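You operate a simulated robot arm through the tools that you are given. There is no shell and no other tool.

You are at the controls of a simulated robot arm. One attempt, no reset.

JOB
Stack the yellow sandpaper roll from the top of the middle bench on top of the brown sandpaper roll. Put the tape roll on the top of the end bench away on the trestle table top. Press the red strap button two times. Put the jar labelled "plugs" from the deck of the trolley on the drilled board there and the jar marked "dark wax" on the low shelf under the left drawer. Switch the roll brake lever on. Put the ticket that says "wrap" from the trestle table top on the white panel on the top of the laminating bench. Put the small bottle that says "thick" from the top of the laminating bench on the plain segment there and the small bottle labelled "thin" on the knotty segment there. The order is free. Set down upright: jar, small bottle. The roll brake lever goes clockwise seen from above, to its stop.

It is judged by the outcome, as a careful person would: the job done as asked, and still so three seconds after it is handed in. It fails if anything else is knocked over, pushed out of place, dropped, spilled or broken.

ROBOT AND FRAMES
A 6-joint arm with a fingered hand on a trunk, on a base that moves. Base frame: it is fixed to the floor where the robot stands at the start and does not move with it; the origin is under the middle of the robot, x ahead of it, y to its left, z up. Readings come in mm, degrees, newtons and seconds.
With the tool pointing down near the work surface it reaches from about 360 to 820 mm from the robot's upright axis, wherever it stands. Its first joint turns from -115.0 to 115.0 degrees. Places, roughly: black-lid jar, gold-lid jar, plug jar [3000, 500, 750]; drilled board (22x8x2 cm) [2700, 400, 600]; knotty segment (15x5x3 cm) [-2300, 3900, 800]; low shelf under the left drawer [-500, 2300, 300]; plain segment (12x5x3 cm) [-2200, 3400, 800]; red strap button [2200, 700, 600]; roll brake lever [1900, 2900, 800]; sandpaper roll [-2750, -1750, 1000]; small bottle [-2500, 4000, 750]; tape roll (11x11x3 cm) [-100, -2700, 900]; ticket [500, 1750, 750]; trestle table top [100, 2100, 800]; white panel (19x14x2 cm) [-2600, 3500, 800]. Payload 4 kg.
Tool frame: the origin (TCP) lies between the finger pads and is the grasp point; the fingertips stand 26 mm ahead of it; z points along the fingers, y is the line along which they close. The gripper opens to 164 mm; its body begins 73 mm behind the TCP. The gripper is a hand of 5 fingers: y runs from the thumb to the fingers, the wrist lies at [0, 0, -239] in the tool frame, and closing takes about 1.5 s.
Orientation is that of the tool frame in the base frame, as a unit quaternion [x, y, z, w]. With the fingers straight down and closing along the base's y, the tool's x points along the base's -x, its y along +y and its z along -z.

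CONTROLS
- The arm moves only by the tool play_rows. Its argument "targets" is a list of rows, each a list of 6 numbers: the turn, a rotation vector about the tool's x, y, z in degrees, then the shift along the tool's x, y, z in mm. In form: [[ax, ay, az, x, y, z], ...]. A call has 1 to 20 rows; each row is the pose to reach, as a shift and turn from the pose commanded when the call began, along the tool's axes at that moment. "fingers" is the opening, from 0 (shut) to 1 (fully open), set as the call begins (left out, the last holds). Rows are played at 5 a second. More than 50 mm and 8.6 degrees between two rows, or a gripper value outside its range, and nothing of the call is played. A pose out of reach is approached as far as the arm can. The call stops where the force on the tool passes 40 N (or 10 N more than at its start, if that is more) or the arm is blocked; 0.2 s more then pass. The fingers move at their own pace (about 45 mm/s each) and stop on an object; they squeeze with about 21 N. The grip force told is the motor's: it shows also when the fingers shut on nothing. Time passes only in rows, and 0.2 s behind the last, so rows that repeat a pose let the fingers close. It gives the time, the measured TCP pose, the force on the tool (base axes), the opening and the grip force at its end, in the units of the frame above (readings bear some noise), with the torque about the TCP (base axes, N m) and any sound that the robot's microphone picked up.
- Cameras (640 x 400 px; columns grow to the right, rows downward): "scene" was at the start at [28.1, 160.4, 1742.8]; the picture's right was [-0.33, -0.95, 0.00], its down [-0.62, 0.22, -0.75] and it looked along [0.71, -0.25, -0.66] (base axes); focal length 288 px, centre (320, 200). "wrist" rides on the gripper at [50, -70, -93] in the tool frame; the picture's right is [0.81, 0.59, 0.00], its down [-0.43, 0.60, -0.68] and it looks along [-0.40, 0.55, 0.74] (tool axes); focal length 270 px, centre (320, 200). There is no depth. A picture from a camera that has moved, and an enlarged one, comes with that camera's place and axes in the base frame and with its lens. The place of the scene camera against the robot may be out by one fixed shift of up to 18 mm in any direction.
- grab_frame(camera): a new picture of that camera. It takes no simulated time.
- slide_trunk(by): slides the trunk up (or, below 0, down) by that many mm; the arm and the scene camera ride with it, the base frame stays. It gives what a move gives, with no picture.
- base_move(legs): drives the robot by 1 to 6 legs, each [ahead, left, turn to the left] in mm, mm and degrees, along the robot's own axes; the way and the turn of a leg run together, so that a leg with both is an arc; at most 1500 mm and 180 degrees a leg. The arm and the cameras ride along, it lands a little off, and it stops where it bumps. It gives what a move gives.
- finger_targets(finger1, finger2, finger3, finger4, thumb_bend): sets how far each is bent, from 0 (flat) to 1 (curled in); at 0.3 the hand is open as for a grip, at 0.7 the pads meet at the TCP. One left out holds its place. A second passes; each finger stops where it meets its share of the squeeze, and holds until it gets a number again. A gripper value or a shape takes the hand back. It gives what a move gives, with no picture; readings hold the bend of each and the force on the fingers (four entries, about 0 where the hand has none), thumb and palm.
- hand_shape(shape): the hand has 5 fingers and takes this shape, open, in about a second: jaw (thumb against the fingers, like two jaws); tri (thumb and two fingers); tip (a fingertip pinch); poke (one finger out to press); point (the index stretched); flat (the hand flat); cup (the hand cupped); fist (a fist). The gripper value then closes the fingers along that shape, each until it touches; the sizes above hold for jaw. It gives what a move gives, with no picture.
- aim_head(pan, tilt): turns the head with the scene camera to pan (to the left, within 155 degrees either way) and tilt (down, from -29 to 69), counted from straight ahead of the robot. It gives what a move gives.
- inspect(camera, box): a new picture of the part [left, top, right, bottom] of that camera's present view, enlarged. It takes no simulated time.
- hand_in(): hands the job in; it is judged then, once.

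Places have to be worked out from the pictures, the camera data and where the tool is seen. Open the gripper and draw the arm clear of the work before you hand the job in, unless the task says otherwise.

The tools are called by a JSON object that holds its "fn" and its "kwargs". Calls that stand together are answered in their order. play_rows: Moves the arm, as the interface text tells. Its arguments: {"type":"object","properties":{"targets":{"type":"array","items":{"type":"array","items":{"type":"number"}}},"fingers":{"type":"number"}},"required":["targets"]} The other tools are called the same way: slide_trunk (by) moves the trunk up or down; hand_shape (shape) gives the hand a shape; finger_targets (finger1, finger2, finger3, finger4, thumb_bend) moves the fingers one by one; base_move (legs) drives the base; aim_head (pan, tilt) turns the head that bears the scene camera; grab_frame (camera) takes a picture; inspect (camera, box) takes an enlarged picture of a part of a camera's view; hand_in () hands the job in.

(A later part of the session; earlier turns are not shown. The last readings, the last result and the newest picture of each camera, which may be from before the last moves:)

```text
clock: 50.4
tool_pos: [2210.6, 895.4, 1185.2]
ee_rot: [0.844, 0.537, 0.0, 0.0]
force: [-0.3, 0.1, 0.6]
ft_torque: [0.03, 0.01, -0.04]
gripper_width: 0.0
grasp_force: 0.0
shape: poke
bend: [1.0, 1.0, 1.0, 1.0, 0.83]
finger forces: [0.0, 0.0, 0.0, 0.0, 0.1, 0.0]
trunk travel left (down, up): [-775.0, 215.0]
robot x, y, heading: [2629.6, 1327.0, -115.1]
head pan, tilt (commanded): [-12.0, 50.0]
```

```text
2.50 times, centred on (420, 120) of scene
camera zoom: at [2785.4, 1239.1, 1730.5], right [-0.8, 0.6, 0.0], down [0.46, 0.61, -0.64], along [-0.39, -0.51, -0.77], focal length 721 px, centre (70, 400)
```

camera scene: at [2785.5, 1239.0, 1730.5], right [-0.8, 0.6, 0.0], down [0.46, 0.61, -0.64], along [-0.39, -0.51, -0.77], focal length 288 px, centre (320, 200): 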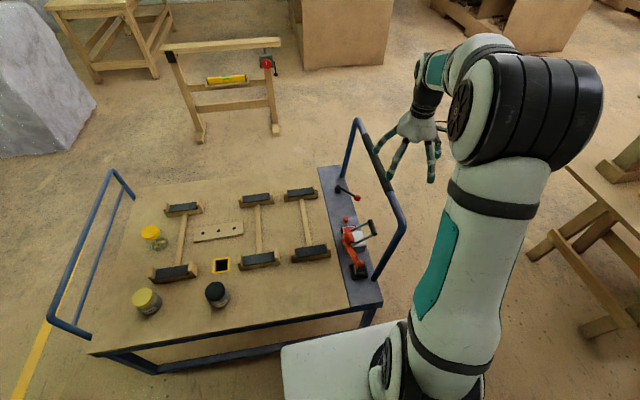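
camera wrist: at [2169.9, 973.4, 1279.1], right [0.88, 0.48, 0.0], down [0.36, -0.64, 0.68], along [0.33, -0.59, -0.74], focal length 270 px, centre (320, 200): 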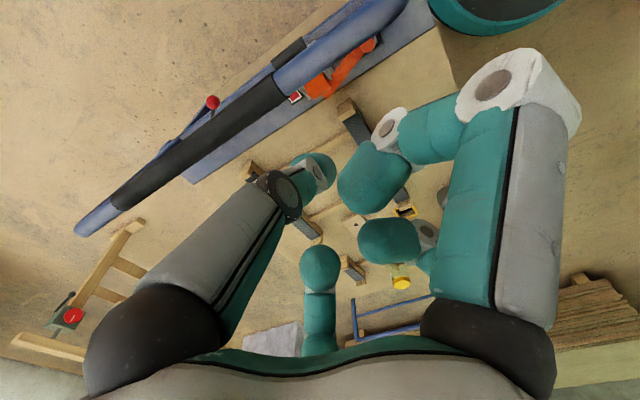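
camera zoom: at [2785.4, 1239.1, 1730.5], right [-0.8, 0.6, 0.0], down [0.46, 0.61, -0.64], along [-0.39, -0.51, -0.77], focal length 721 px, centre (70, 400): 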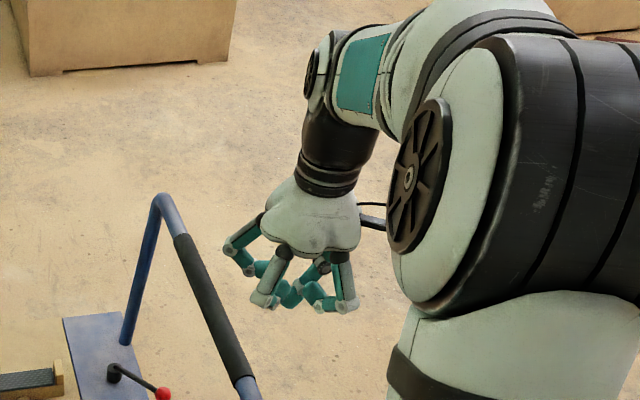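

"poke" curls all fingers here; I try "point" instead and look.

{"fn": "hand_shape", "kwargs": {"shape": "point"}}

{"fn": "grab_frame", "kwargs": {"camera": "wrist"}}

{"fn": "inspect", "kwargs": {"camera": "scene", "box": [360, 40, 480, 200]}}

```text
clock: 51.2
tool_pos: [2211.2, 895.9, 1185.6]
ee_rot: [0.844, 0.536, 0.0, 0.0]
force: [-0.1, 1.0, -0.3]
ft_torque: [-0.04, -0.01, -0.05]
gripper_width: 158.2
grasp_force: 0.1
shape: point
bend: [0.7, 1.0, 1.0, 1.0, 0.72]
finger forces: [0.1, 0.0, 0.0, 0.1, 0.1, 0.0]
trunk travel left (down, up): [-775.0, 215.0]
robot x, y, heading: [2629.2, 1326.6, -114.9]
head pan, tilt (commanded): [-12.0, 50.0]
```

```text
taken
camera wrist: at [2169.9, 973.3, 1279.1], right [0.88, 0.48, 0.0], down [0.36, -0.64, 0.68], along [0.33, -0.59, -0.74], focal length 270 px, centre (320, 200)
```

wrist: 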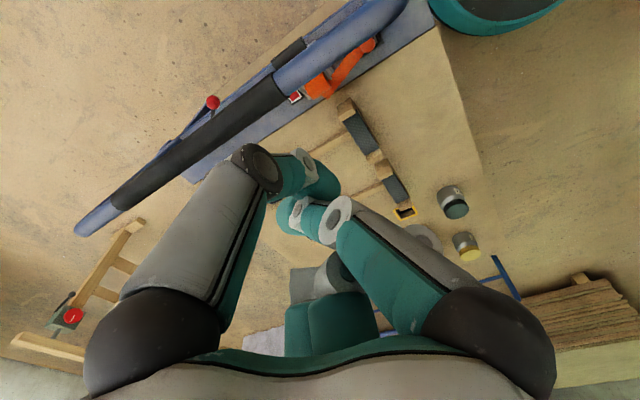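

```text
2.50 times, centred on (420, 120) of scene
camera zoom: at [2785.4, 1239.1, 1730.5], right [-0.8, 0.6, 0.0], down [0.46, 0.61, -0.64], along [-0.39, -0.51, -0.77], focal length 721 px, centre (70, 400)
```

zoom: 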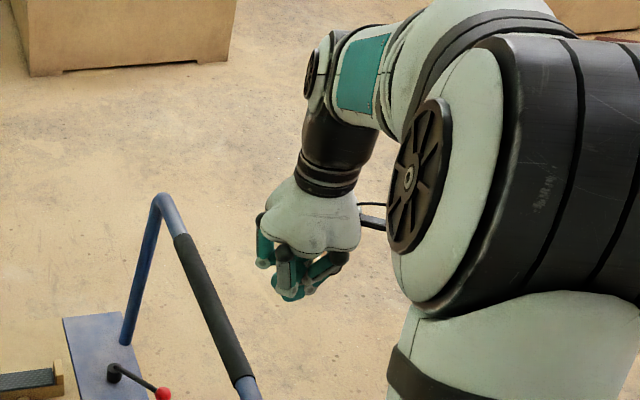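

I let the shape settle and look again.

{"fn": "play_rows", "kwargs": {"targets": [[0, 0, 0, 0, 0, 0], [0, 0, 0, 0, 0, 0], [0, 0, 0, 0, 0, 0], [0, 0, 0, 0, 0, 0], [0, 0, 0, 0, 0, 0]]}}

{"fn": "grab_frame", "kwargs": {"camera": "wrist"}}

{"fn": "inspect", "kwargs": {"camera": "scene", "box": [380, 80, 460, 190]}}

```text
clock: 52.5
tool_pos: [2210.0, 896.8, 1185.0]
ee_rot: [0.844, 0.536, 0.0, 0.0]
force: [0.0, -0.2, 0.8]
ft_torque: [-0.02, 0.0, -0.01]
gripper_width: 157.9
grasp_force: 0.1
shape: point
bend: [0.7, 1.0, 1.0, 1.0, 0.72]
finger forces: [0.0, 0.0, 0.0, 0.1, 0.0, 0.0]
trunk travel left (down, up): [-775.0, 215.0]
robot x, y, heading: [2630.9, 1323.3, -115.4]
head pan, tilt (commanded): [-12.0, 50.0]
```

```text
taken
camera wrist: at [2169.9, 973.4, 1279.1], right [0.88, 0.48, 0.0], down [0.36, -0.64, 0.68], along [0.33, -0.59, -0.74], focal length 270 px, centre (320, 200)
```

wrist: 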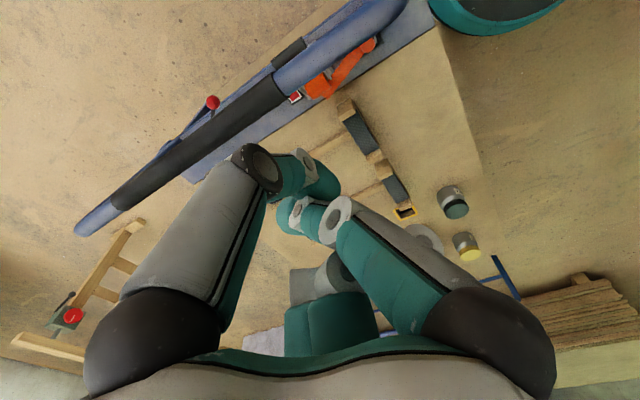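

```text
3.64 times, centred on (420, 135) of scene
camera zoom: at [2785.4, 1239.1, 1730.5], right [-0.8, 0.6, 0.0], down [0.46, 0.61, -0.64], along [-0.39, -0.51, -0.77], focal length 1048 px, centre (-44, 436)
```

zoom: 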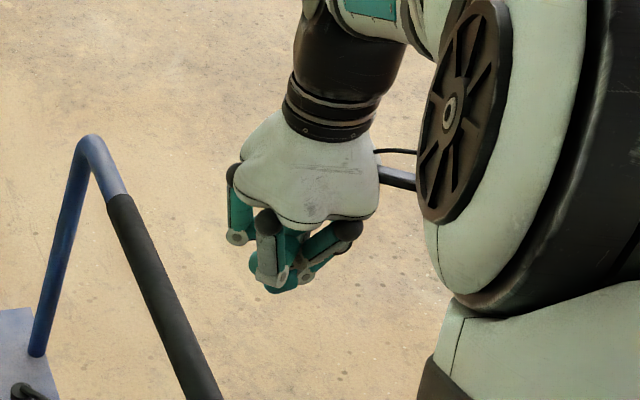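

In "point" the index and thumb tips meet near the tool axis, good for pressing. I move the base 35 mm nearer to the trolley, then shift the arm above the round red button, staying high.

{"fn": "base_move", "kwargs": {"legs": [[35, 0, 0]]}}

{"fn": "play_rows", "kwargs": {"targets": [[0, 0, 0, -30, 22, 0], [0, 0, 0, -65, 44, 0], [0, 0, 0, -100, 66, 0], [0, 0, 0, -135, 85, 0], [0, 0, 0, -165, 88, 0]]}}

{"fn": "grab_frame", "kwargs": {"camera": "wrist"}}

{"fn": "grab_frame", "kwargs": {"camera": "scene"}}

```text
clock: 53.3
tool_pos: [2194.4, 863.9, 1184.1]
ee_rot: [0.844, 0.537, 0.001, -0.001]
force: [-0.2, -1.1, -0.6]
ft_torque: [0.04, -0.02, 0.02]
gripper_width: 158.2
grasp_force: 0.1
shape: point
bend: [0.7, 1.0, 1.0, 1.0, 0.72]
finger forces: [0.0, 0.0, 0.1, 0.0, 0.0, 0.0]
trunk travel left (down, up): [-775.0, 215.0]
robot x, y, heading: [2615.5, 1291.3, -115.1]
head pan, tilt (commanded): [-12.0, 50.0]
```

```text
clock: 54.5
tool_pos: [2207.4, 679.3, 1184.7]
ee_rot: [0.844, 0.537, 0.002, 0.0]
force: [-0.1, -1.0, -0.1]
ft_torque: [0.0, -0.01, -0.03]
gripper_width: 158.4
grasp_force: 0.0
shape: point
bend: [0.7, 1.0, 1.0, 1.0, 0.72]
finger forces: [0.1, 0.0, 0.1, 0.0, 0.0, 0.1]
trunk travel left (down, up): [-775.0, 215.0]
robot x, y, heading: [2612.1, 1290.1, -115.0]
head pan, tilt (commanded): [-12.0, 50.0]
```

```text
taken
camera wrist: at [2166.7, 755.2, 1278.6], right [0.88, 0.48, 0.0], down [0.35, -0.65, 0.68], along [0.33, -0.59, -0.74], focal length 270 px, centre (320, 200)
```

wrist: 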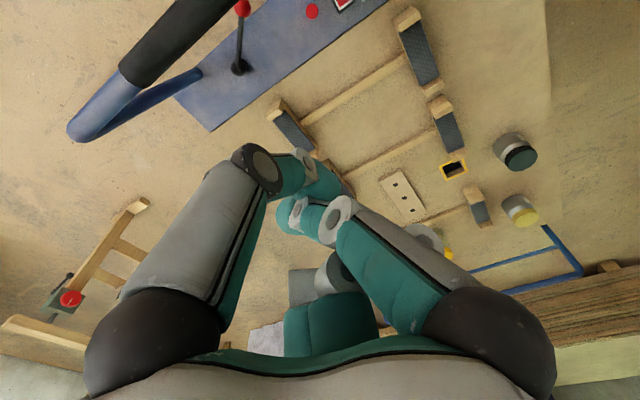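

```text
taken
camera scene: at [2769.6, 1205.8, 1730.5], right [-0.8, 0.6, 0.0], down [0.46, 0.61, -0.64], along [-0.39, -0.51, -0.77], focal length 288 px, centre (320, 200)
```

scene: 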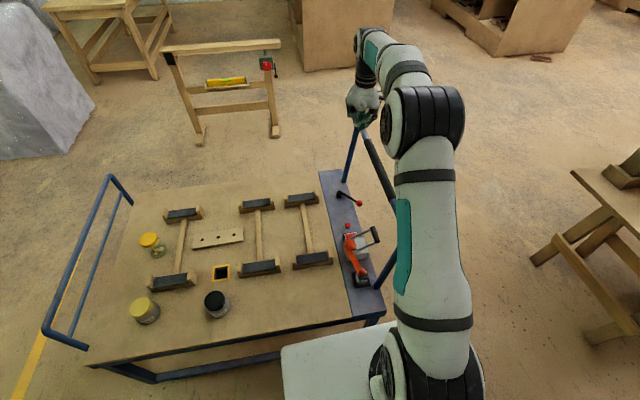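

The wrist camera puts the button near (2195, 671, 633). When lowered, my elbow would come close to the handle corner, so I shift the base 160 mm to the left (away from the handle) and bring the hand back over the button.

{"fn": "base_move", "kwargs": {"legs": [[0, 160, 0]]}}

{"fn": "play_rows", "kwargs": {"targets": [[0, 0, 0, 0, -45, 0], [0, 0, 0, 0, -90, 0], [0, 0, 0, 0, -135, 0], [0, 0, 0, 0, -165, 0]]}}

{"fn": "grab_frame", "kwargs": {"camera": "scene"}}

```text
clock: 55.9
tool_pos: [2355.5, 611.4, 1186.4]
ee_rot: [0.844, 0.536, -0.001, -0.001]
force: [0.7, -0.8, 0.4]
ft_torque: [-0.01, 0.05, 0.01]
gripper_width: 158.1
grasp_force: 0.2
shape: point
bend: [0.7, 1.0, 1.0, 1.0, 0.72]
finger forces: [0.0, 0.1, 0.0, 0.0, 0.1, 0.0]
trunk travel left (down, up): [-775.0, 215.0]
robot x, y, heading: [2757.9, 1221.8, -115.0]
head pan, tilt (commanded): [-12.0, 50.0]
```

```text
clock: 56.9
tool_pos: [2215.1, 690.4, 1176.7]
ee_rot: [0.843, 0.538, -0.004, 0.001]
force: [1.6, -0.1, 0.8]
ft_torque: [0.02, -0.01, -0.01]
gripper_width: 158.2
grasp_force: 0.0
shape: point
bend: [0.7, 1.0, 1.0, 1.0, 0.72]
finger forces: [0.0, 0.1, 0.0, 0.0, 0.0, 0.1]
out of reach, approached as far as the arm can: row 3, 4
trunk travel left (down, up): [-775.0, 215.0]
robot x, y, heading: [2761.3, 1225.4, -115.1]
head pan, tilt (commanded): [-12.0, 50.0]
```

```text
taken
camera scene: at [2915.3, 1139.2, 1730.6], right [-0.8, 0.6, 0.0], down [0.46, 0.61, -0.64], along [-0.39, -0.51, -0.77], focal length 288 px, centre (320, 200)
```

scene: 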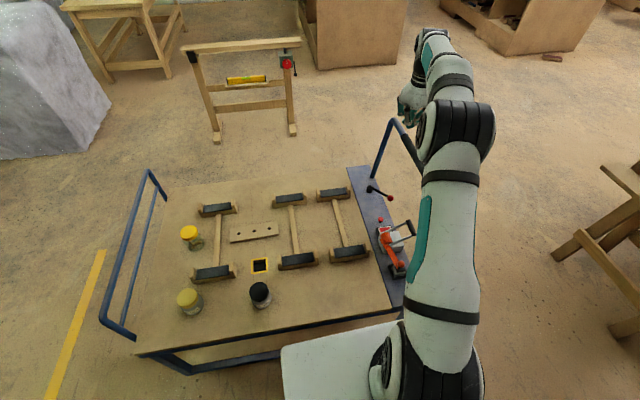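

That height is at the edge of reach (764 mm); reach grows lower down. I lower the trunk 200 mm and bring the hand down with the arm, watching the bar.

{"fn": "slide_trunk", "kwargs": {"by": -200}}

{"fn": "play_rows", "kwargs": {"targets": [[0, 0, 0, 0, 0, 40], [0, 0, 0, 0, 0, 80], [0, 0, 0, 0, 0, 120], [0, 0, 0, 0, 0, 160]]}}

{"fn": "grab_frame", "kwargs": {"camera": "wrist"}}

{"fn": "grab_frame", "kwargs": {"camera": "scene"}}

```text
clock: 59.1
tool_pos: [2215.6, 691.2, 977.2]
ee_rot: [0.843, 0.537, -0.004, 0.001]
force: [0.7, -0.3, 0.0]
ft_torque: [-0.03, -0.02, 0.0]
gripper_width: 158.3
grasp_force: 0.0
shape: point
bend: [0.7, 1.0, 1.0, 1.0, 0.72]
finger forces: [0.0, 0.0, 0.0, 0.0, 0.1, 0.0]
trunk travel left (down, up): [-575.0, 415.0]
robot x, y, heading: [2756.9, 1220.5, -115.1]
head pan, tilt (commanded): [-12.0, 50.0]
```

```text
clock: 60.1
tool_pos: [2215.1, 689.4, 817.8]
ee_rot: [0.844, 0.537, -0.004, 0.0]
force: [0.0, -0.2, 0.2]
ft_torque: [-0.03, 0.03, -0.02]
gripper_width: 158.2
grasp_force: 0.1
shape: point
bend: [0.7, 1.0, 1.0, 1.0, 0.72]
finger forces: [0.0, 0.0, 0.1, 0.0, 0.1, 0.0]
trunk travel left (down, up): [-575.0, 415.0]
robot x, y, heading: [2764.3, 1224.9, -115.0]
head pan, tilt (commanded): [-12.0, 50.0]
```

```text
taken
camera wrist: at [2175.1, 767.4, 911.7], right [0.88, 0.48, -0.01], down [0.36, -0.64, 0.68], along [0.32, -0.6, -0.73], focal length 270 px, centre (320, 200)
```

wrist: 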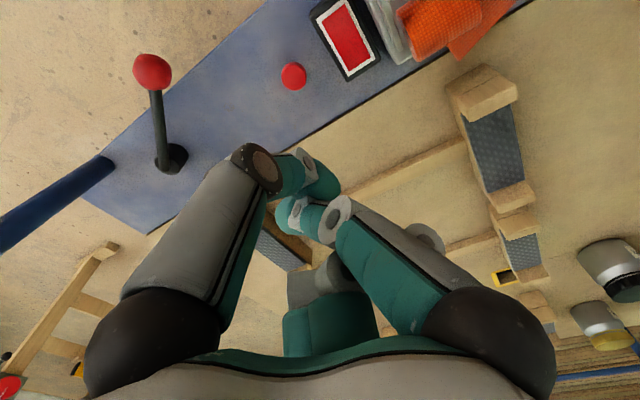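

```text
taken
camera scene: at [2916.2, 1139.1, 1530.4], right [-0.8, 0.6, 0.0], down [0.46, 0.61, -0.64], along [-0.39, -0.51, -0.77], focal length 288 px, centre (320, 200)
```

scene: 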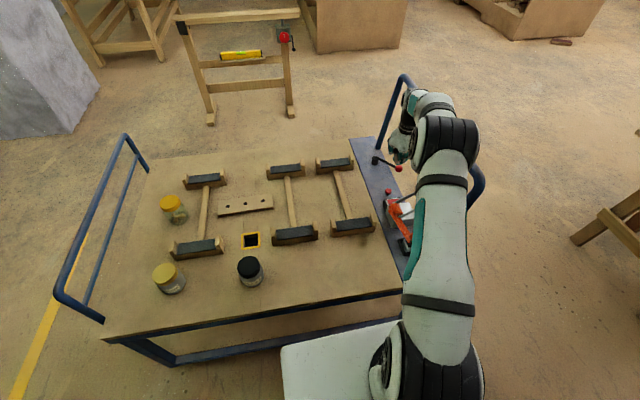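

Wrist view puts the red button at about (2194, 673). I align and descend to about 50 mm above it.

{"fn": "play_rows", "kwargs": {"targets": [[0, 0, 0, -10, -5, 30], [0, 0, 0, -20, -9, 60], [0, 0, 0, -25, -11, 95], [0, 0, 0, -25, -11, 110]]}}

{"fn": "grab_frame", "kwargs": {"camera": "wrist"}}

{"fn": "inspect", "kwargs": {"camera": "scene", "box": [340, 60, 480, 260]}}

```text
clock: 61.1
tool_pos: [2195.0, 671.7, 706.9]
ee_rot: [0.844, 0.536, -0.002, 0.0]
force: [-0.5, -0.1, 1.1]
ft_torque: [0.01, -0.03, -0.01]
gripper_width: 158.2
grasp_force: 0.2
shape: point
bend: [0.7, 1.0, 1.0, 1.0, 0.72]
finger forces: [0.0, 0.0, 0.1, 0.0, 0.1, 0.0]
trunk travel left (down, up): [-575.0, 415.0]
robot x, y, heading: [2762.8, 1227.0, -115.2]
head pan, tilt (commanded): [-12.0, 50.0]
```

```text
taken
camera wrist: at [2153.5, 747.9, 800.4], right [0.88, 0.48, -0.01], down [0.36, -0.64, 0.68], along [0.32, -0.6, -0.73], focal length 270 px, centre (320, 200)
```

wrist: 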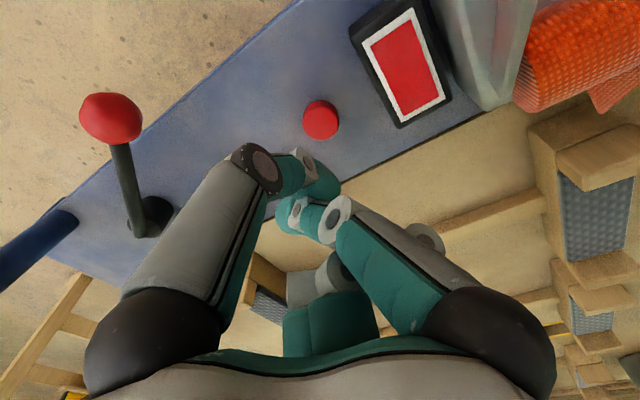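

```text
2.00 times, centred on (410, 160) of scene
camera zoom: at [2915.5, 1138.8, 1530.5], right [-0.8, 0.6, 0.0], down [0.46, 0.61, -0.64], along [-0.39, -0.51, -0.77], focal length 576 px, centre (140, 280)
```

zoom: 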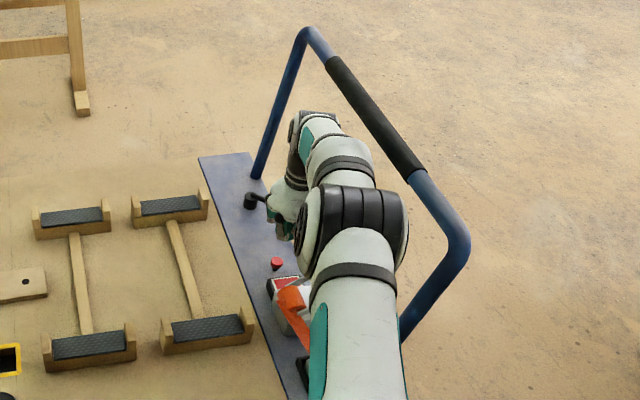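

The button sits right under the tool axis. I descend further in stages to find contact.

{"fn": "play_rows", "kwargs": {"targets": [[0, 0, 0, 0, 0, 15], [0, 0, 0, 0, 0, 30], [0, 0, 0, 0, 0, 42]]}}

{"fn": "inspect", "kwargs": {"camera": "wrist", "box": [200, 60, 440, 260]}}

```text
clock: 61.9
tool_pos: [2191.1, 670.7, 665.4]
ee_rot: [0.844, 0.537, -0.005, 0.0]
force: [0.9, 0.2, 0.7]
ft_torque: [0.02, 0.02, -0.04]
gripper_width: 158.2
grasp_force: 0.1
shape: point
bend: [0.7, 1.0, 1.0, 1.0, 0.72]
finger forces: [0.0, 0.1, 0.0, 0.0, 0.1, 0.0]
trunk travel left (down, up): [-575.0, 415.0]
robot x, y, heading: [2760.3, 1224.7, -115.1]
head pan, tilt (commanded): [-12.0, 50.0]
```

```text
2.00 times, centred on (320, 160) of wrist
camera zoom: at [2152.4, 747.6, 758.7], right [0.88, 0.48, -0.01], down [0.36, -0.64, 0.68], along [0.32, -0.6, -0.73], focal length 541 px, centre (320, 280)
```

zoom: 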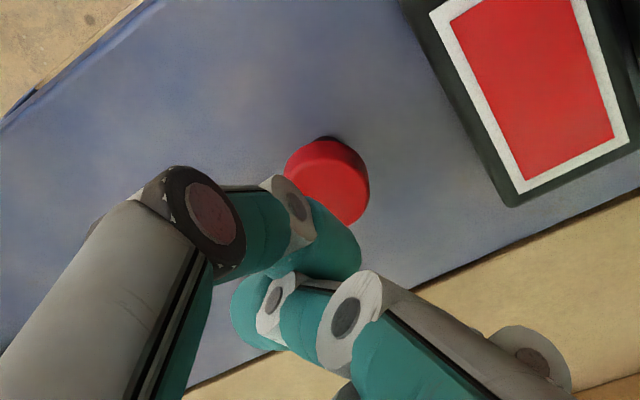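

The thumb tip is over the button's centre within a few mm. I lower in small steps until I feel contact.

{"fn": "play_rows", "kwargs": {"targets": [[0, 0, 0, 2, 0, 5], [0, 0, 0, 2, 0, 10]]}}

{"fn": "inspect", "kwargs": {"camera": "wrist", "box": [200, 60, 440, 260]}}

```text
clock: 62.5
tool_pos: [2192.9, 672.7, 655.1]
ee_rot: [0.844, 0.536, -0.003, 0.0]
force: [-0.9, -0.6, -0.2]
ft_torque: [0.0, -0.01, 0.02]
gripper_width: 158.4
grasp_force: 0.0
shape: point
bend: [0.7, 1.0, 1.0, 1.0, 0.72]
finger forces: [0.0, 0.0, 0.0, 0.0, 0.0, 0.1]
trunk travel left (down, up): [-575.0, 415.0]
robot x, y, heading: [2761.9, 1222.0, -114.8]
head pan, tilt (commanded): [-12.0, 50.0]
```

```text
2.00 times, centred on (320, 160) of wrist
camera zoom: at [2153.7, 749.9, 748.2], right [0.88, 0.48, -0.01], down [0.36, -0.64, 0.68], along [0.32, -0.6, -0.73], focal length 541 px, centre (320, 280)
```

zoom: 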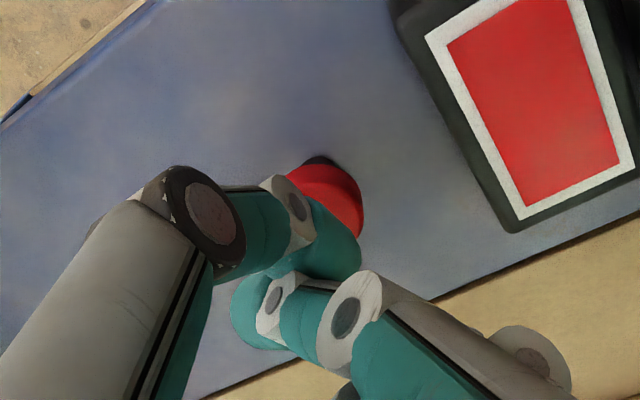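

No contact yet; I continue down in 4 mm steps.

{"fn": "play_rows", "kwargs": {"targets": [[0, 0, 0, 0, 0, 3], [0, 0, 0, 0, 0, 6]]}}

{"fn": "play_rows", "kwargs": {"targets": [[0, 0, 0, 0, 0, 2], [0, 0, 0, 0, 0, 4]]}}

{"fn": "play_rows", "kwargs": {"targets": [[0, 0, 0, 0, 0, 2], [0, 0, 0, 0, 0, 4]]}}

{"fn": "inspect", "kwargs": {"camera": "wrist", "box": [200, 60, 440, 260]}}

```text
clock: 63.1
tool_pos: [2192.7, 672.1, 649.7]
ee_rot: [0.844, 0.537, -0.004, 0.0]
force: [0.5, 0.6, -0.1]
ft_torque: [-0.01, 0.04, -0.02]
gripper_width: 158.2
grasp_force: 0.1
shape: point
bend: [0.7, 1.0, 1.0, 1.0, 0.72]
finger forces: [0.0, 0.0, 0.0, 0.0, 0.0, 0.1]
trunk travel left (down, up): [-575.0, 415.0]
robot x, y, heading: [2760.9, 1222.3, -114.8]
head pan, tilt (commanded): [-12.0, 50.0]
```

```text
clock: 63.7
tool_pos: [2194.3, 673.8, 645.6]
ee_rot: [0.843, 0.537, -0.003, -0.001]
force: [-0.3, -0.4, -0.1]
ft_torque: [-0.01, 0.02, 0.0]
gripper_width: 158.2
grasp_force: 0.0
shape: point
bend: [0.7, 1.0, 1.0, 1.0, 0.72]
finger forces: [0.1, 0.1, 0.1, 0.0, 0.0, 0.0]
trunk travel left (down, up): [-575.0, 415.0]
robot x, y, heading: [2760.6, 1219.4, -115.1]
head pan, tilt (commanded): [-12.0, 50.0]
```

```text
clock: 64.3
tool_pos: [2194.7, 672.2, 641.6]
ee_rot: [0.844, 0.536, -0.004, 0.001]
force: [-0.3, -0.4, -0.8]
ft_torque: [0.0, -0.03, 0.01]
gripper_width: 158.2
grasp_force: 0.0
shape: point
bend: [0.7, 1.0, 1.0, 1.0, 0.72]
finger forces: [0.1, 0.0, 0.1, 0.1, 0.1, 0.0]
trunk travel left (down, up): [-575.0, 415.0]
robot x, y, heading: [2759.8, 1220.2, -115.0]
head pan, tilt (commanded): [-12.0, 50.0]
```

```text
2.00 times, centred on (320, 160) of wrist
camera zoom: at [2154.2, 750.4, 734.4], right [0.88, 0.48, -0.01], down [0.36, -0.64, 0.68], along [0.32, -0.6, -0.73], focal length 541 px, centre (320, 280)
```

zoom: 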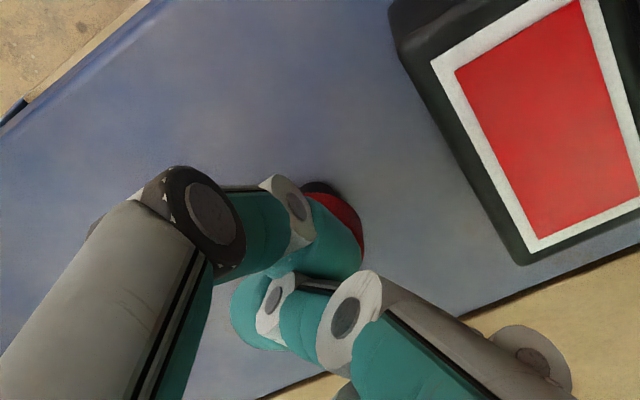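

Contact is close now; continuing in 3 mm steps.

{"fn": "play_rows", "kwargs": {"targets": [[0, 0, 0, 0, 0, 3]]}}

{"fn": "play_rows", "kwargs": {"targets": [[0, 0, 0, 0, 0, 3]]}}

{"fn": "play_rows", "kwargs": {"targets": [[0, 0, 0, 0, 0, 3]]}}

```text
clock: 64.7
tool_pos: [2194.9, 674.1, 638.5]
ee_rot: [0.844, 0.536, -0.005, 0.001]
force: [-0.3, 0.5, 1.7]
ft_torque: [-0.04, 0.01, 0.01]
gripper_width: 158.2
grasp_force: 0.1
shape: point
bend: [0.7, 1.0, 1.0, 1.0, 0.72]
finger forces: [0.0, 0.0, 0.0, 0.1, 0.0, 0.1]
trunk travel left (down, up): [-575.0, 415.0]
robot x, y, heading: [2762.0, 1223.1, -115.0]
head pan, tilt (commanded): [-12.0, 50.0]
```

```text
clock: 65.1
tool_pos: [2194.6, 672.6, 636.1]
ee_rot: [0.844, 0.537, -0.004, 0.0]
force: [-0.4, 1.0, 2.8]
ft_torque: [-0.01, 0.0, 0.01]
gripper_width: 158.4
grasp_force: 0.0
shape: point
bend: [0.7, 1.0, 1.0, 1.0, 0.72]
finger forces: [0.0, 0.0, 0.1, 0.1, 0.1, 0.0]
trunk travel left (down, up): [-575.0, 415.0]
robot x, y, heading: [2759.6, 1222.7, -115.1]
head pan, tilt (commanded): [-12.0, 50.0]
heard: click
```

```text
clock: 65.5
tool_pos: [2193.5, 673.2, 633.9]
ee_rot: [0.844, 0.536, -0.004, 0.0]
force: [-1.3, 1.1, 5.2]
ft_torque: [0.01, 0.02, -0.01]
gripper_width: 158.0
grasp_force: 0.1
shape: point
bend: [0.7, 1.0, 1.0, 1.0, 0.72]
finger forces: [0.0, 0.0, 0.1, 0.0, 0.0, 0.0]
trunk travel left (down, up): [-575.0, 415.0]
robot x, y, heading: [2759.9, 1221.7, -115.1]
head pan, tilt (commanded): [-12.0, 50.0]
```

A click was heard – that was the first press. I lift off fully (20 mm), then press again to the same depth.

{"fn": "play_rows", "kwargs": {"targets": [[0, 0, 0, 0, 0, -8], [0, 0, 0, 0, 0, -16], [0, 0, 0, 0, 0, -24], [0, 0, 0, 0, 0, -24], [0, 0, 0, 0, 0, -24]]}}

{"fn": "play_rows", "kwargs": {"targets": [[0, 0, 0, 0, 0, 8], [0, 0, 0, 0, 0, 16], [0, 0, 0, 0, 0, 20], [0, 0, 0, 0, 0, 22]]}}

```text
clock: 66.7
tool_pos: [2194.7, 673.3, 656.7]
ee_rot: [0.844, 0.536, -0.003, 0.0]
force: [-0.4, 1.2, 0.7]
ft_torque: [-0.01, 0.0, 0.02]
gripper_width: 157.9
grasp_force: 0.0
shape: point
bend: [0.7, 1.0, 1.0, 1.0, 0.72]
finger forces: [0.1, 0.0, 0.0, 0.1, 0.1, 0.1]
trunk travel left (down, up): [-575.0, 415.0]
robot x, y, heading: [2760.8, 1223.2, -114.9]
head pan, tilt (commanded): [-12.0, 50.0]
```

```text
clock: 67.7
tool_pos: [2194.0, 672.6, 635.6]
ee_rot: [0.844, 0.536, -0.003, 0.0]
force: [-0.5, -0.2, 3.4]
ft_torque: [-0.02, 0.04, 0.02]
gripper_width: 158.1
grasp_force: 0.0
shape: point
bend: [0.7, 1.0, 1.0, 1.0, 0.72]
finger forces: [0.0, 0.0, 0.0, 0.0, 0.0, 0.1]
trunk travel left (down, up): [-575.0, 415.0]
robot x, y, heading: [2758.8, 1223.2, -115.5]
head pan, tilt (commanded): [-12.0, 50.0]
heard: click
```

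Second click – the button has been pressed twice. I raise the hand straight up well clear of the panel.

{"fn": "play_rows", "kwargs": {"targets": [[0, 0, 0, 0, 0, -20], [0, 0, 0, 0, 0, -50], [0, 0, 0, 0, 0, -95], [0, 0, 0, 0, 0, -140], [0, 0, 0, 0, 0, -185], [0, 0, 0, 10, 0, -230], [0, 0, 0, 30, 0, -270]]}}

{"fn": "grab_frame", "kwargs": {"camera": "wrist"}}

```text
clock: 69.1
tool_pos: [2204.4, 678.2, 842.7]
ee_rot: [0.844, 0.537, 0.003, 0.002]
force: [2.0, -1.4, -3.5]
ft_torque: [-0.21, 0.03, -0.11]
gripper_width: 158.2
grasp_force: 0.1
shape: point
bend: [0.7, 1.0, 1.0, 1.0, 0.72]
finger forces: [0.0, 0.0, 0.1, 0.1, 0.0, 0.1]
trunk travel left (down, up): [-575.0, 415.0]
robot x, y, heading: [2763.4, 1224.2, -114.9]
head pan, tilt (commanded): [-12.0, 50.0]
stopped in row 6: the force on the tool passed its limit at 62 N (the readings are from after the stop); the commanded pose is now the measured one
```

```text
taken
camera wrist: at [2162.1, 754.8, 935.7], right [0.87, 0.49, 0.01], down [0.35, -0.64, 0.68], along [0.34, -0.59, -0.73], focal length 270 px, centre (320, 200)
```

wrist: 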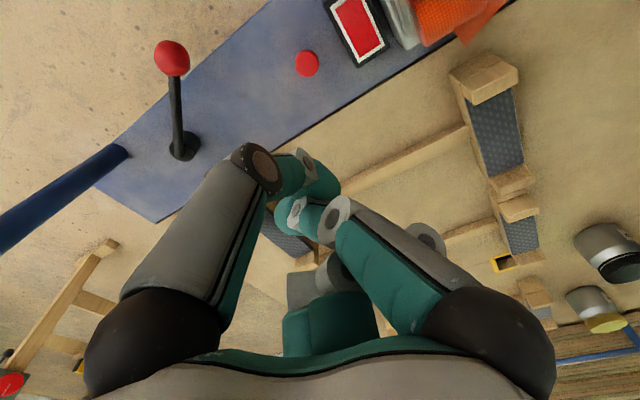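

The motion stopped with a force spike at z=843; I check the scene for contact with the handle.

{"fn": "grab_frame", "kwargs": {"camera": "scene"}}

{"fn": "inspect", "kwargs": {"camera": "scene", "box": [340, 40, 500, 200]}}

```text
taken
camera scene: at [2916.3, 1139.1, 1530.4], right [-0.8, 0.6, 0.0], down [0.46, 0.61, -0.64], along [-0.39, -0.51, -0.77], focal length 288 px, centre (320, 200)
```

scene: 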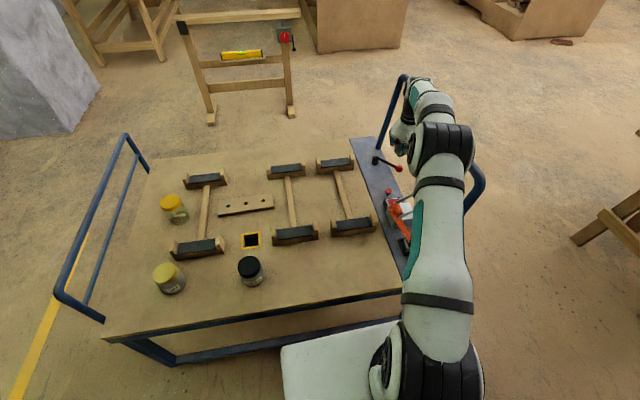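

```text
2.50 times, centred on (420, 120) of scene
camera zoom: at [2916.3, 1139.1, 1530.4], right [-0.8, 0.6, 0.0], down [0.46, 0.61, -0.64], along [-0.39, -0.51, -0.77], focal length 721 px, centre (70, 400)
```

zoom: 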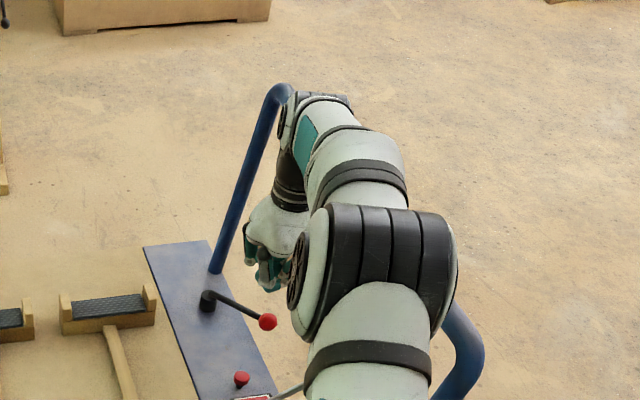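

There is a light residual downward force, likely the hand brushed the handle side while rising. I lower 8 mm, shift toward the deck interior (+y of tool), then rise there.

{"fn": "play_rows", "kwargs": {"targets": [[0, 0, 0, 0, 0, 8], [0, 0, 0, 5, 20, 8], [0, 0, 0, 10, 55, 8], [0, 0, 0, 20, 95, 8], [0, 0, 0, 30, 135, 0]]}}

{"fn": "grab_frame", "kwargs": {"camera": "scene"}}

{"fn": "grab_frame", "kwargs": {"camera": "wrist"}}

```text
clock: 70.3
tool_pos: [2338.1, 648.8, 843.7]
ee_rot: [0.843, 0.537, 0.004, 0.002]
force: [0.2, 0.5, 0.2]
ft_torque: [0.0, 0.05, 0.01]
gripper_width: 158.2
grasp_force: 0.0
shape: point
bend: [0.7, 1.0, 1.0, 1.0, 0.72]
finger forces: [0.1, 0.1, 0.0, 0.0, 0.0, 0.1]
trunk travel left (down, up): [-575.0, 415.0]
robot x, y, heading: [2757.3, 1222.4, -115.4]
head pan, tilt (commanded): [-12.0, 50.0]
```

```text
taken
camera scene: at [2916.3, 1139.2, 1530.4], right [-0.8, 0.6, 0.0], down [0.46, 0.61, -0.64], along [-0.39, -0.51, -0.77], focal length 288 px, centre (320, 200)
```

scene: 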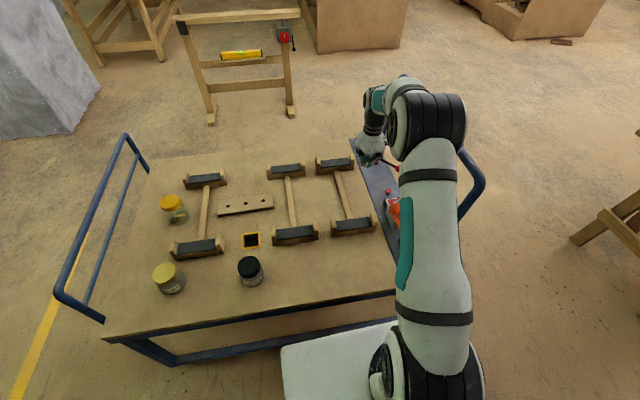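

```text
taken
camera wrist: at [2296.6, 726.6, 936.4], right [0.87, 0.48, 0.01], down [0.35, -0.64, 0.68], along [0.33, -0.59, -0.73], focal length 270 px, centre (320, 200)
```

wrist: 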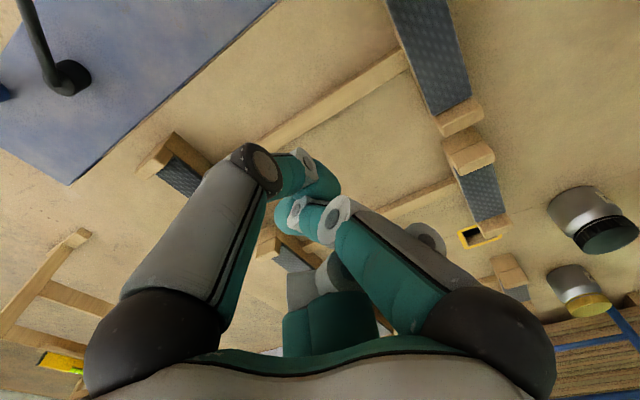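

Free again and the trolley hasn't moved. I raise the hand, set the jaw shape, and shift the base 450 mm left for the jars.

{"fn": "play_rows", "kwargs": {"targets": [[0, 0, 0, 20, 0, -45], [0, 0, 0, 45, 0, -90], [0, 0, 0, 70, 0, -130]]}}

{"fn": "hand_shape", "kwargs": {"shape": "jaw"}}

{"fn": "base_move", "kwargs": {"legs": [[0, 450, 0]]}}

{"fn": "grab_frame", "kwargs": {"camera": "scene"}}

{"fn": "grab_frame", "kwargs": {"camera": "wrist"}}

```text
refused: row 2 steps farther than a row can; nothing moved
```

```text
clock: 71.2
tool_pos: [2336.4, 650.1, 842.9]
ee_rot: [0.844, 0.537, 0.004, 0.003]
force: [-0.2, -0.2, 0.1]
ft_torque: [0.02, 0.01, 0.05]
gripper_width: 163.9
grasp_force: 0.0
shape: jaw
bend: [0.3, 0.3, 0.3, 0.3, 0.3]
finger forces: [0.0, 0.0, 0.1, 0.0, 0.0, 0.1]
trunk travel left (down, up): [-575.0, 415.0]
robot x, y, heading: [2760.1, 1222.3, -114.9]
head pan, tilt (commanded): [-12.0, 50.0]
```

```text
clock: 73.9
tool_pos: [2746.3, 459.3, 842.7]
ee_rot: [0.843, 0.538, 0.003, 0.002]
force: [-0.1, -0.2, 1.0]
ft_torque: [0.01, 0.05, -0.02]
gripper_width: 163.7
grasp_force: 0.1
shape: jaw
bend: [0.3, 0.3, 0.3, 0.3, 0.3]
finger forces: [0.1, 0.1, 0.0, 0.0, 0.1, 0.0]
trunk travel left (down, up): [-575.0, 415.0]
robot x, y, heading: [3168.2, 1034.4, -114.9]
head pan, tilt (commanded): [-12.0, 50.0]
```

```text
taken
camera scene: at [3322.9, 950.0, 1530.4], right [-0.8, 0.6, 0.0], down [0.46, 0.61, -0.64], along [-0.39, -0.51, -0.77], focal length 288 px, centre (320, 200)
```

scene: 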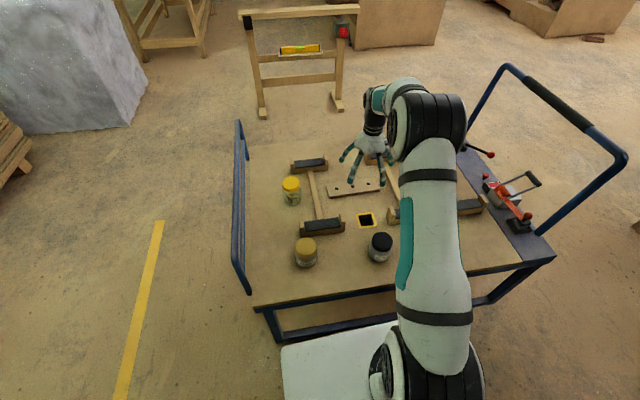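

```text
taken
camera wrist: at [2704.1, 535.5, 936.2], right [0.87, 0.49, 0.01], down [0.35, -0.64, 0.68], along [0.34, -0.59, -0.73], focal length 270 px, centre (320, 200)
```

wrist: 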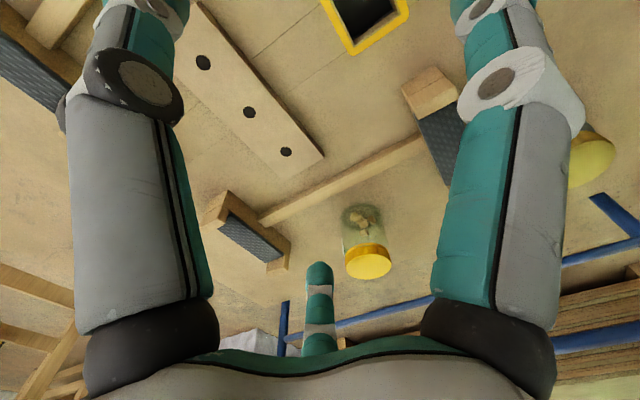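

I'm in front of the jars now. To reach the plug jar comfortably, I nudge the base 22 mm ahead and 125 mm left, then measure it again with the wrist camera.

{"fn": "base_move", "kwargs": {"legs": [[22, 125, 0]]}}

{"fn": "play_rows", "kwargs": {"targets": [[0, 0, 0, -15, 30, 0], [0, 0, 0, -35, 60, 0], [0, 0, 0, -50, 90, 0]]}}

{"fn": "grab_frame", "kwargs": {"camera": "wrist"}}

{"fn": "grab_frame", "kwargs": {"camera": "scene"}}

```text
clock: 75.2
tool_pos: [2850.7, 386.6, 843.6]
ee_rot: [0.843, 0.538, 0.003, 0.002]
force: [-0.5, -0.1, 0.0]
ft_torque: [0.02, 0.03, 0.0]
gripper_width: 163.8
grasp_force: 0.0
shape: jaw
bend: [0.3, 0.3, 0.3, 0.3, 0.3]
finger forces: [0.2, 0.0, 0.0, 0.1, 0.1, 0.1]
trunk travel left (down, up): [-575.0, 415.0]
robot x, y, heading: [3272.7, 962.5, -114.8]
head pan, tilt (commanded): [-12.0, 50.0]
```

```text
clock: 76.0
tool_pos: [2908.7, 303.4, 844.8]
ee_rot: [0.843, 0.538, 0.004, 0.002]
force: [-0.5, -0.7, 0.0]
ft_torque: [0.01, 0.01, 0.0]
gripper_width: 164.1
grasp_force: 0.0
shape: jaw
bend: [0.3, 0.3, 0.3, 0.3, 0.3]
finger forces: [0.0, 0.0, 0.1, 0.1, 0.0, 0.1]
trunk travel left (down, up): [-575.0, 415.0]
robot x, y, heading: [3272.2, 958.8, -115.0]
head pan, tilt (commanded): [-12.0, 50.0]
```

```text
taken
camera wrist: at [2867.3, 380.0, 936.7], right [0.87, 0.49, 0.01], down [0.35, -0.64, 0.68], along [0.34, -0.59, -0.73], focal length 270 px, centre (320, 200)
```

wrist: 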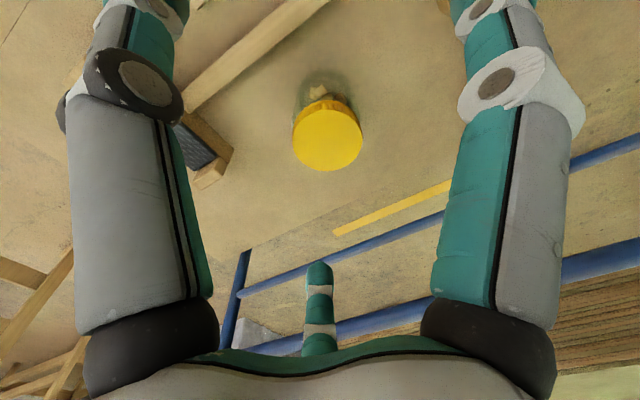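

```text
taken
camera scene: at [3427.6, 876.8, 1530.5], right [-0.8, 0.6, 0.0], down [0.46, 0.61, -0.64], along [-0.39, -0.51, -0.77], focal length 288 px, centre (320, 200)
```

scene: 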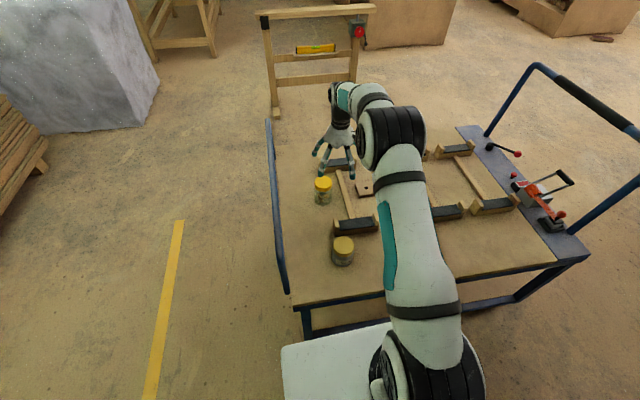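

Two wrist views triangulate the plug jar's lid to (2945, 261, 693). I align above it and lower part way, then check.

{"fn": "play_rows", "kwargs": {"targets": [[0, 0, 0, -12, 25, 0], [0, 0, 0, -23, 51, 0], [0, 0, 0, -23, 51, 40], [0, 0, 0, -23, 51, 80]], "fingers": 1}}

{"fn": "grab_frame", "kwargs": {"camera": "wrist"}}

{"fn": "inspect", "kwargs": {"camera": "scene", "box": [250, 80, 430, 280]}}

```text
clock: 77.0
tool_pos: [2945.9, 260.0, 763.1]
ee_rot: [0.843, 0.537, 0.004, 0.003]
force: [0.3, 0.2, -0.3]
ft_torque: [0.0, 0.01, -0.03]
gripper_width: 164.1
grasp_force: 0.1
shape: jaw
bend: [0.3, 0.3, 0.3, 0.3, 0.3]
finger forces: [0.1, 0.1, 0.0, 0.0, 0.0, 0.0]
trunk travel left (down, up): [-575.0, 415.0]
robot x, y, heading: [3269.3, 961.9, -115.3]
head pan, tilt (commanded): [-12.0, 50.0]
```

```text
taken
camera wrist: at [2904.8, 336.5, 856.3], right [0.87, 0.49, 0.01], down [0.35, -0.64, 0.68], along [0.34, -0.59, -0.73], focal length 270 px, centre (320, 200)
```

wrist: 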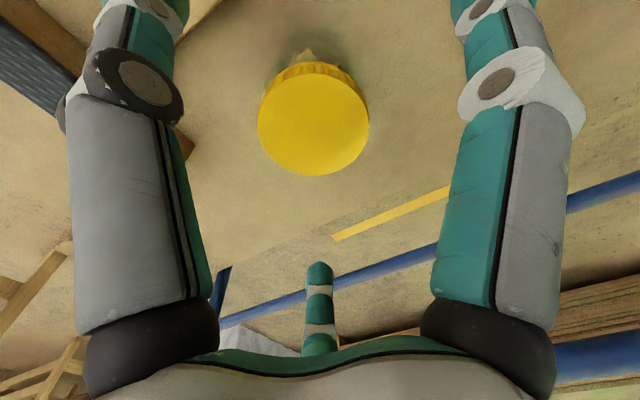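

```text
2.00 times, centred on (340, 180) of scene
camera zoom: at [3427.2, 876.8, 1530.6], right [-0.8, 0.6, 0.0], down [0.46, 0.61, -0.64], along [-0.39, -0.51, -0.77], focal length 576 px, centre (280, 240)
```

zoom: 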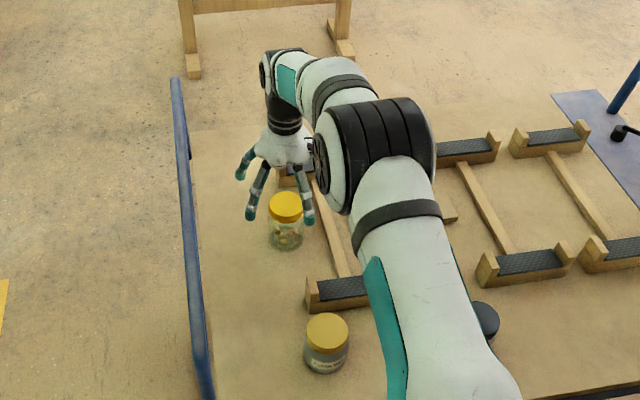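

The jar is centred within a few mm of the tool axis. I lower around the jar body to about z=645.

{"fn": "play_rows", "kwargs": {"targets": [[0, 0, 0, 0, -5, 20], [0, 0, 0, 0, -5, 45], [0, 0, 0, 0, -5, 70], [0, 0, 0, 0, -5, 95], [0, 0, 0, 0, -5, 115]]}}

{"fn": "grab_frame", "kwargs": {"camera": "wrist"}}

{"fn": "inspect", "kwargs": {"camera": "scene", "box": [250, 80, 430, 280]}}

```text
clock: 78.2
tool_pos: [2943.4, 262.6, 648.6]
ee_rot: [0.843, 0.538, 0.004, 0.003]
force: [-0.7, 0.7, 1.0]
ft_torque: [-0.01, 0.01, -0.01]
gripper_width: 163.8
grasp_force: 0.1
shape: jaw
bend: [0.3, 0.3, 0.3, 0.3, 0.3]
finger forces: [0.0, 0.0, 0.0, 0.0, 0.1, 0.0]
trunk travel left (down, up): [-575.0, 415.0]
robot x, y, heading: [3271.2, 961.2, -115.1]
head pan, tilt (commanded): [-12.0, 50.0]
```

```text
taken
camera wrist: at [2902.2, 339.3, 741.2], right [0.87, 0.49, 0.01], down [0.35, -0.64, 0.68], along [0.34, -0.59, -0.73], focal length 270 px, centre (320, 200)
```

wrist: 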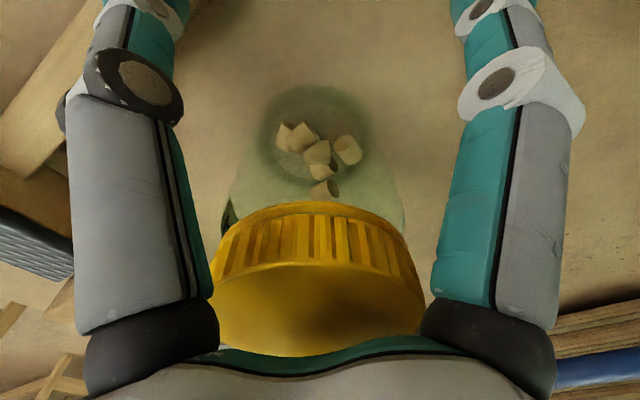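

```text
2.00 times, centred on (340, 180) of scene
camera zoom: at [3427.4, 877.0, 1530.5], right [-0.8, 0.6, 0.0], down [0.46, 0.61, -0.64], along [-0.39, -0.51, -0.77], focal length 576 px, centre (280, 240)
```

zoom: 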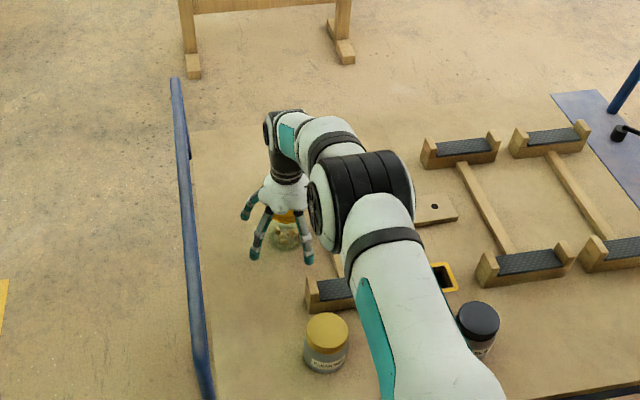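

The jar is between the fingers. I close the hand.

{"fn": "play_rows", "kwargs": {"targets": [[0, 0, 0, 0, 0, 0], [0, 0, 0, 0, 0, 0], [0, 0, 0, 0, 0, 0], [0, 0, 0, 0, 0, 0], [0, 0, 0, 0, 0, 0], [0, 0, 0, 0, 0, 0], [0, 0, 0, 0, 0, 0], [0, 0, 0, 0, 0, 0], [0, 0, 0, 0, 0, 0], [0, 0, 0, 0, 0, 0]], "fingers": 0}}

{"fn": "grab_frame", "kwargs": {"camera": "wrist"}}

```text
clock: 80.4
tool_pos: [2942.7, 262.7, 648.4]
ee_rot: [0.843, 0.538, 0.005, 0.003]
force: [-0.1, -0.1, 1.0]
ft_torque: [-0.03, 0.01, -0.05]
gripper_width: 66.8
grasp_force: 20.8
shape: jaw
bend: [0.43, 0.44, 0.42, 0.41, 0.7]
finger forces: [18.8, 18.7, 19.1, 19.1, 18.5, 0.0]
trunk travel left (down, up): [-575.0, 415.0]
robot x, y, heading: [3270.8, 957.6, -115.1]
head pan, tilt (commanded): [-12.0, 50.0]
```

```text
taken
camera wrist: at [2902.3, 339.4, 741.1], right [0.87, 0.49, 0.01], down [0.35, -0.64, 0.68], along [0.34, -0.59, -0.73], focal length 270 px, centre (320, 200)
```

wrist: 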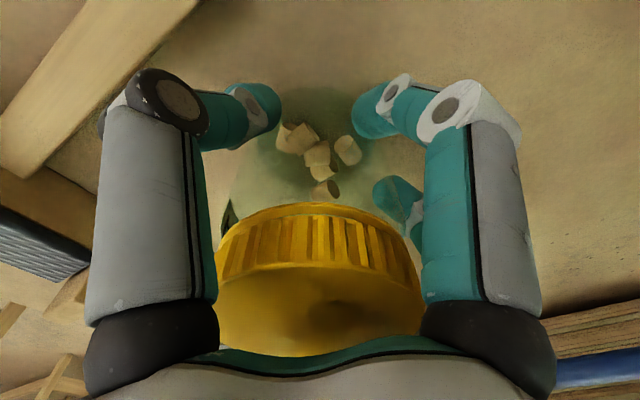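

Gripped (width 66.8 mm, 20.8 N). I lift slowly and check that the jar follows.

{"fn": "play_rows", "kwargs": {"targets": [[0, 0, 0, 0, 0, -10], [0, 0, 0, 0, 0, -30], [0, 0, 0, 0, 0, -60], [0, 0, 0, 0, 0, -95], [0, 0, 0, 0, 0, -120]]}}

{"fn": "grab_frame", "kwargs": {"camera": "wrist"}}

{"fn": "inspect", "kwargs": {"camera": "scene", "box": [250, 80, 430, 280]}}

```text
clock: 81.6
tool_pos: [2942.9, 262.4, 768.4]
ee_rot: [0.843, 0.538, 0.003, 0.003]
force: [-0.1, -0.3, -3.0]
ft_torque: [0.04, 0.03, -0.03]
gripper_width: 67.1
grasp_force: 21.0
shape: jaw
bend: [0.43, 0.44, 0.42, 0.41, 0.7]
finger forces: [18.8, 18.7, 19.1, 19.1, 18.5, 0.0]
trunk travel left (down, up): [-575.0, 415.0]
robot x, y, heading: [3271.3, 961.3, -115.0]
head pan, tilt (commanded): [-12.0, 50.0]
```

```text
taken
camera wrist: at [2900.3, 339.1, 861.7], right [0.87, 0.49, 0.01], down [0.35, -0.64, 0.68], along [0.34, -0.59, -0.73], focal length 270 px, centre (320, 200)
```

wrist: 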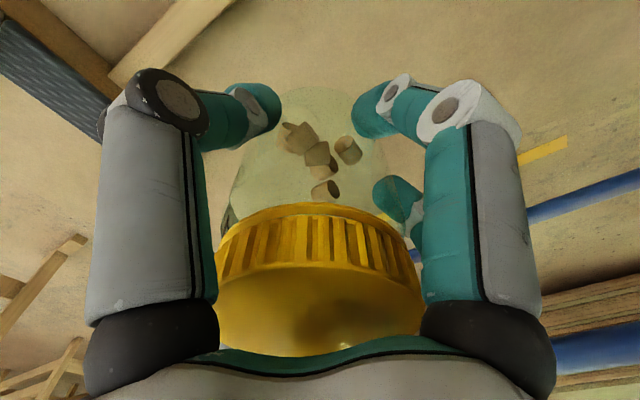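

```text
2.00 times, centred on (340, 180) of scene
camera zoom: at [3427.5, 877.1, 1530.4], right [-0.8, 0.6, 0.0], down [0.46, 0.61, -0.64], along [-0.39, -0.51, -0.77], focal length 576 px, centre (280, 240)
```

zoom: 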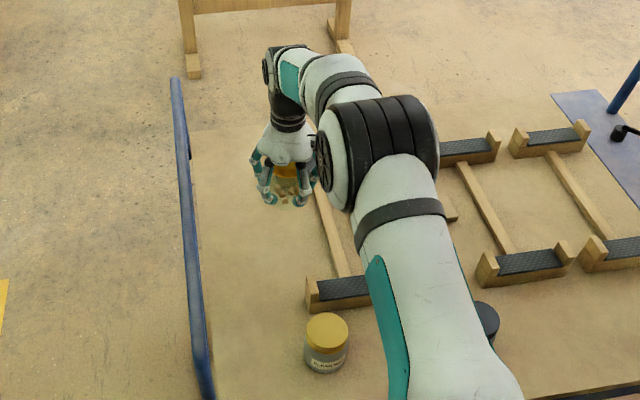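

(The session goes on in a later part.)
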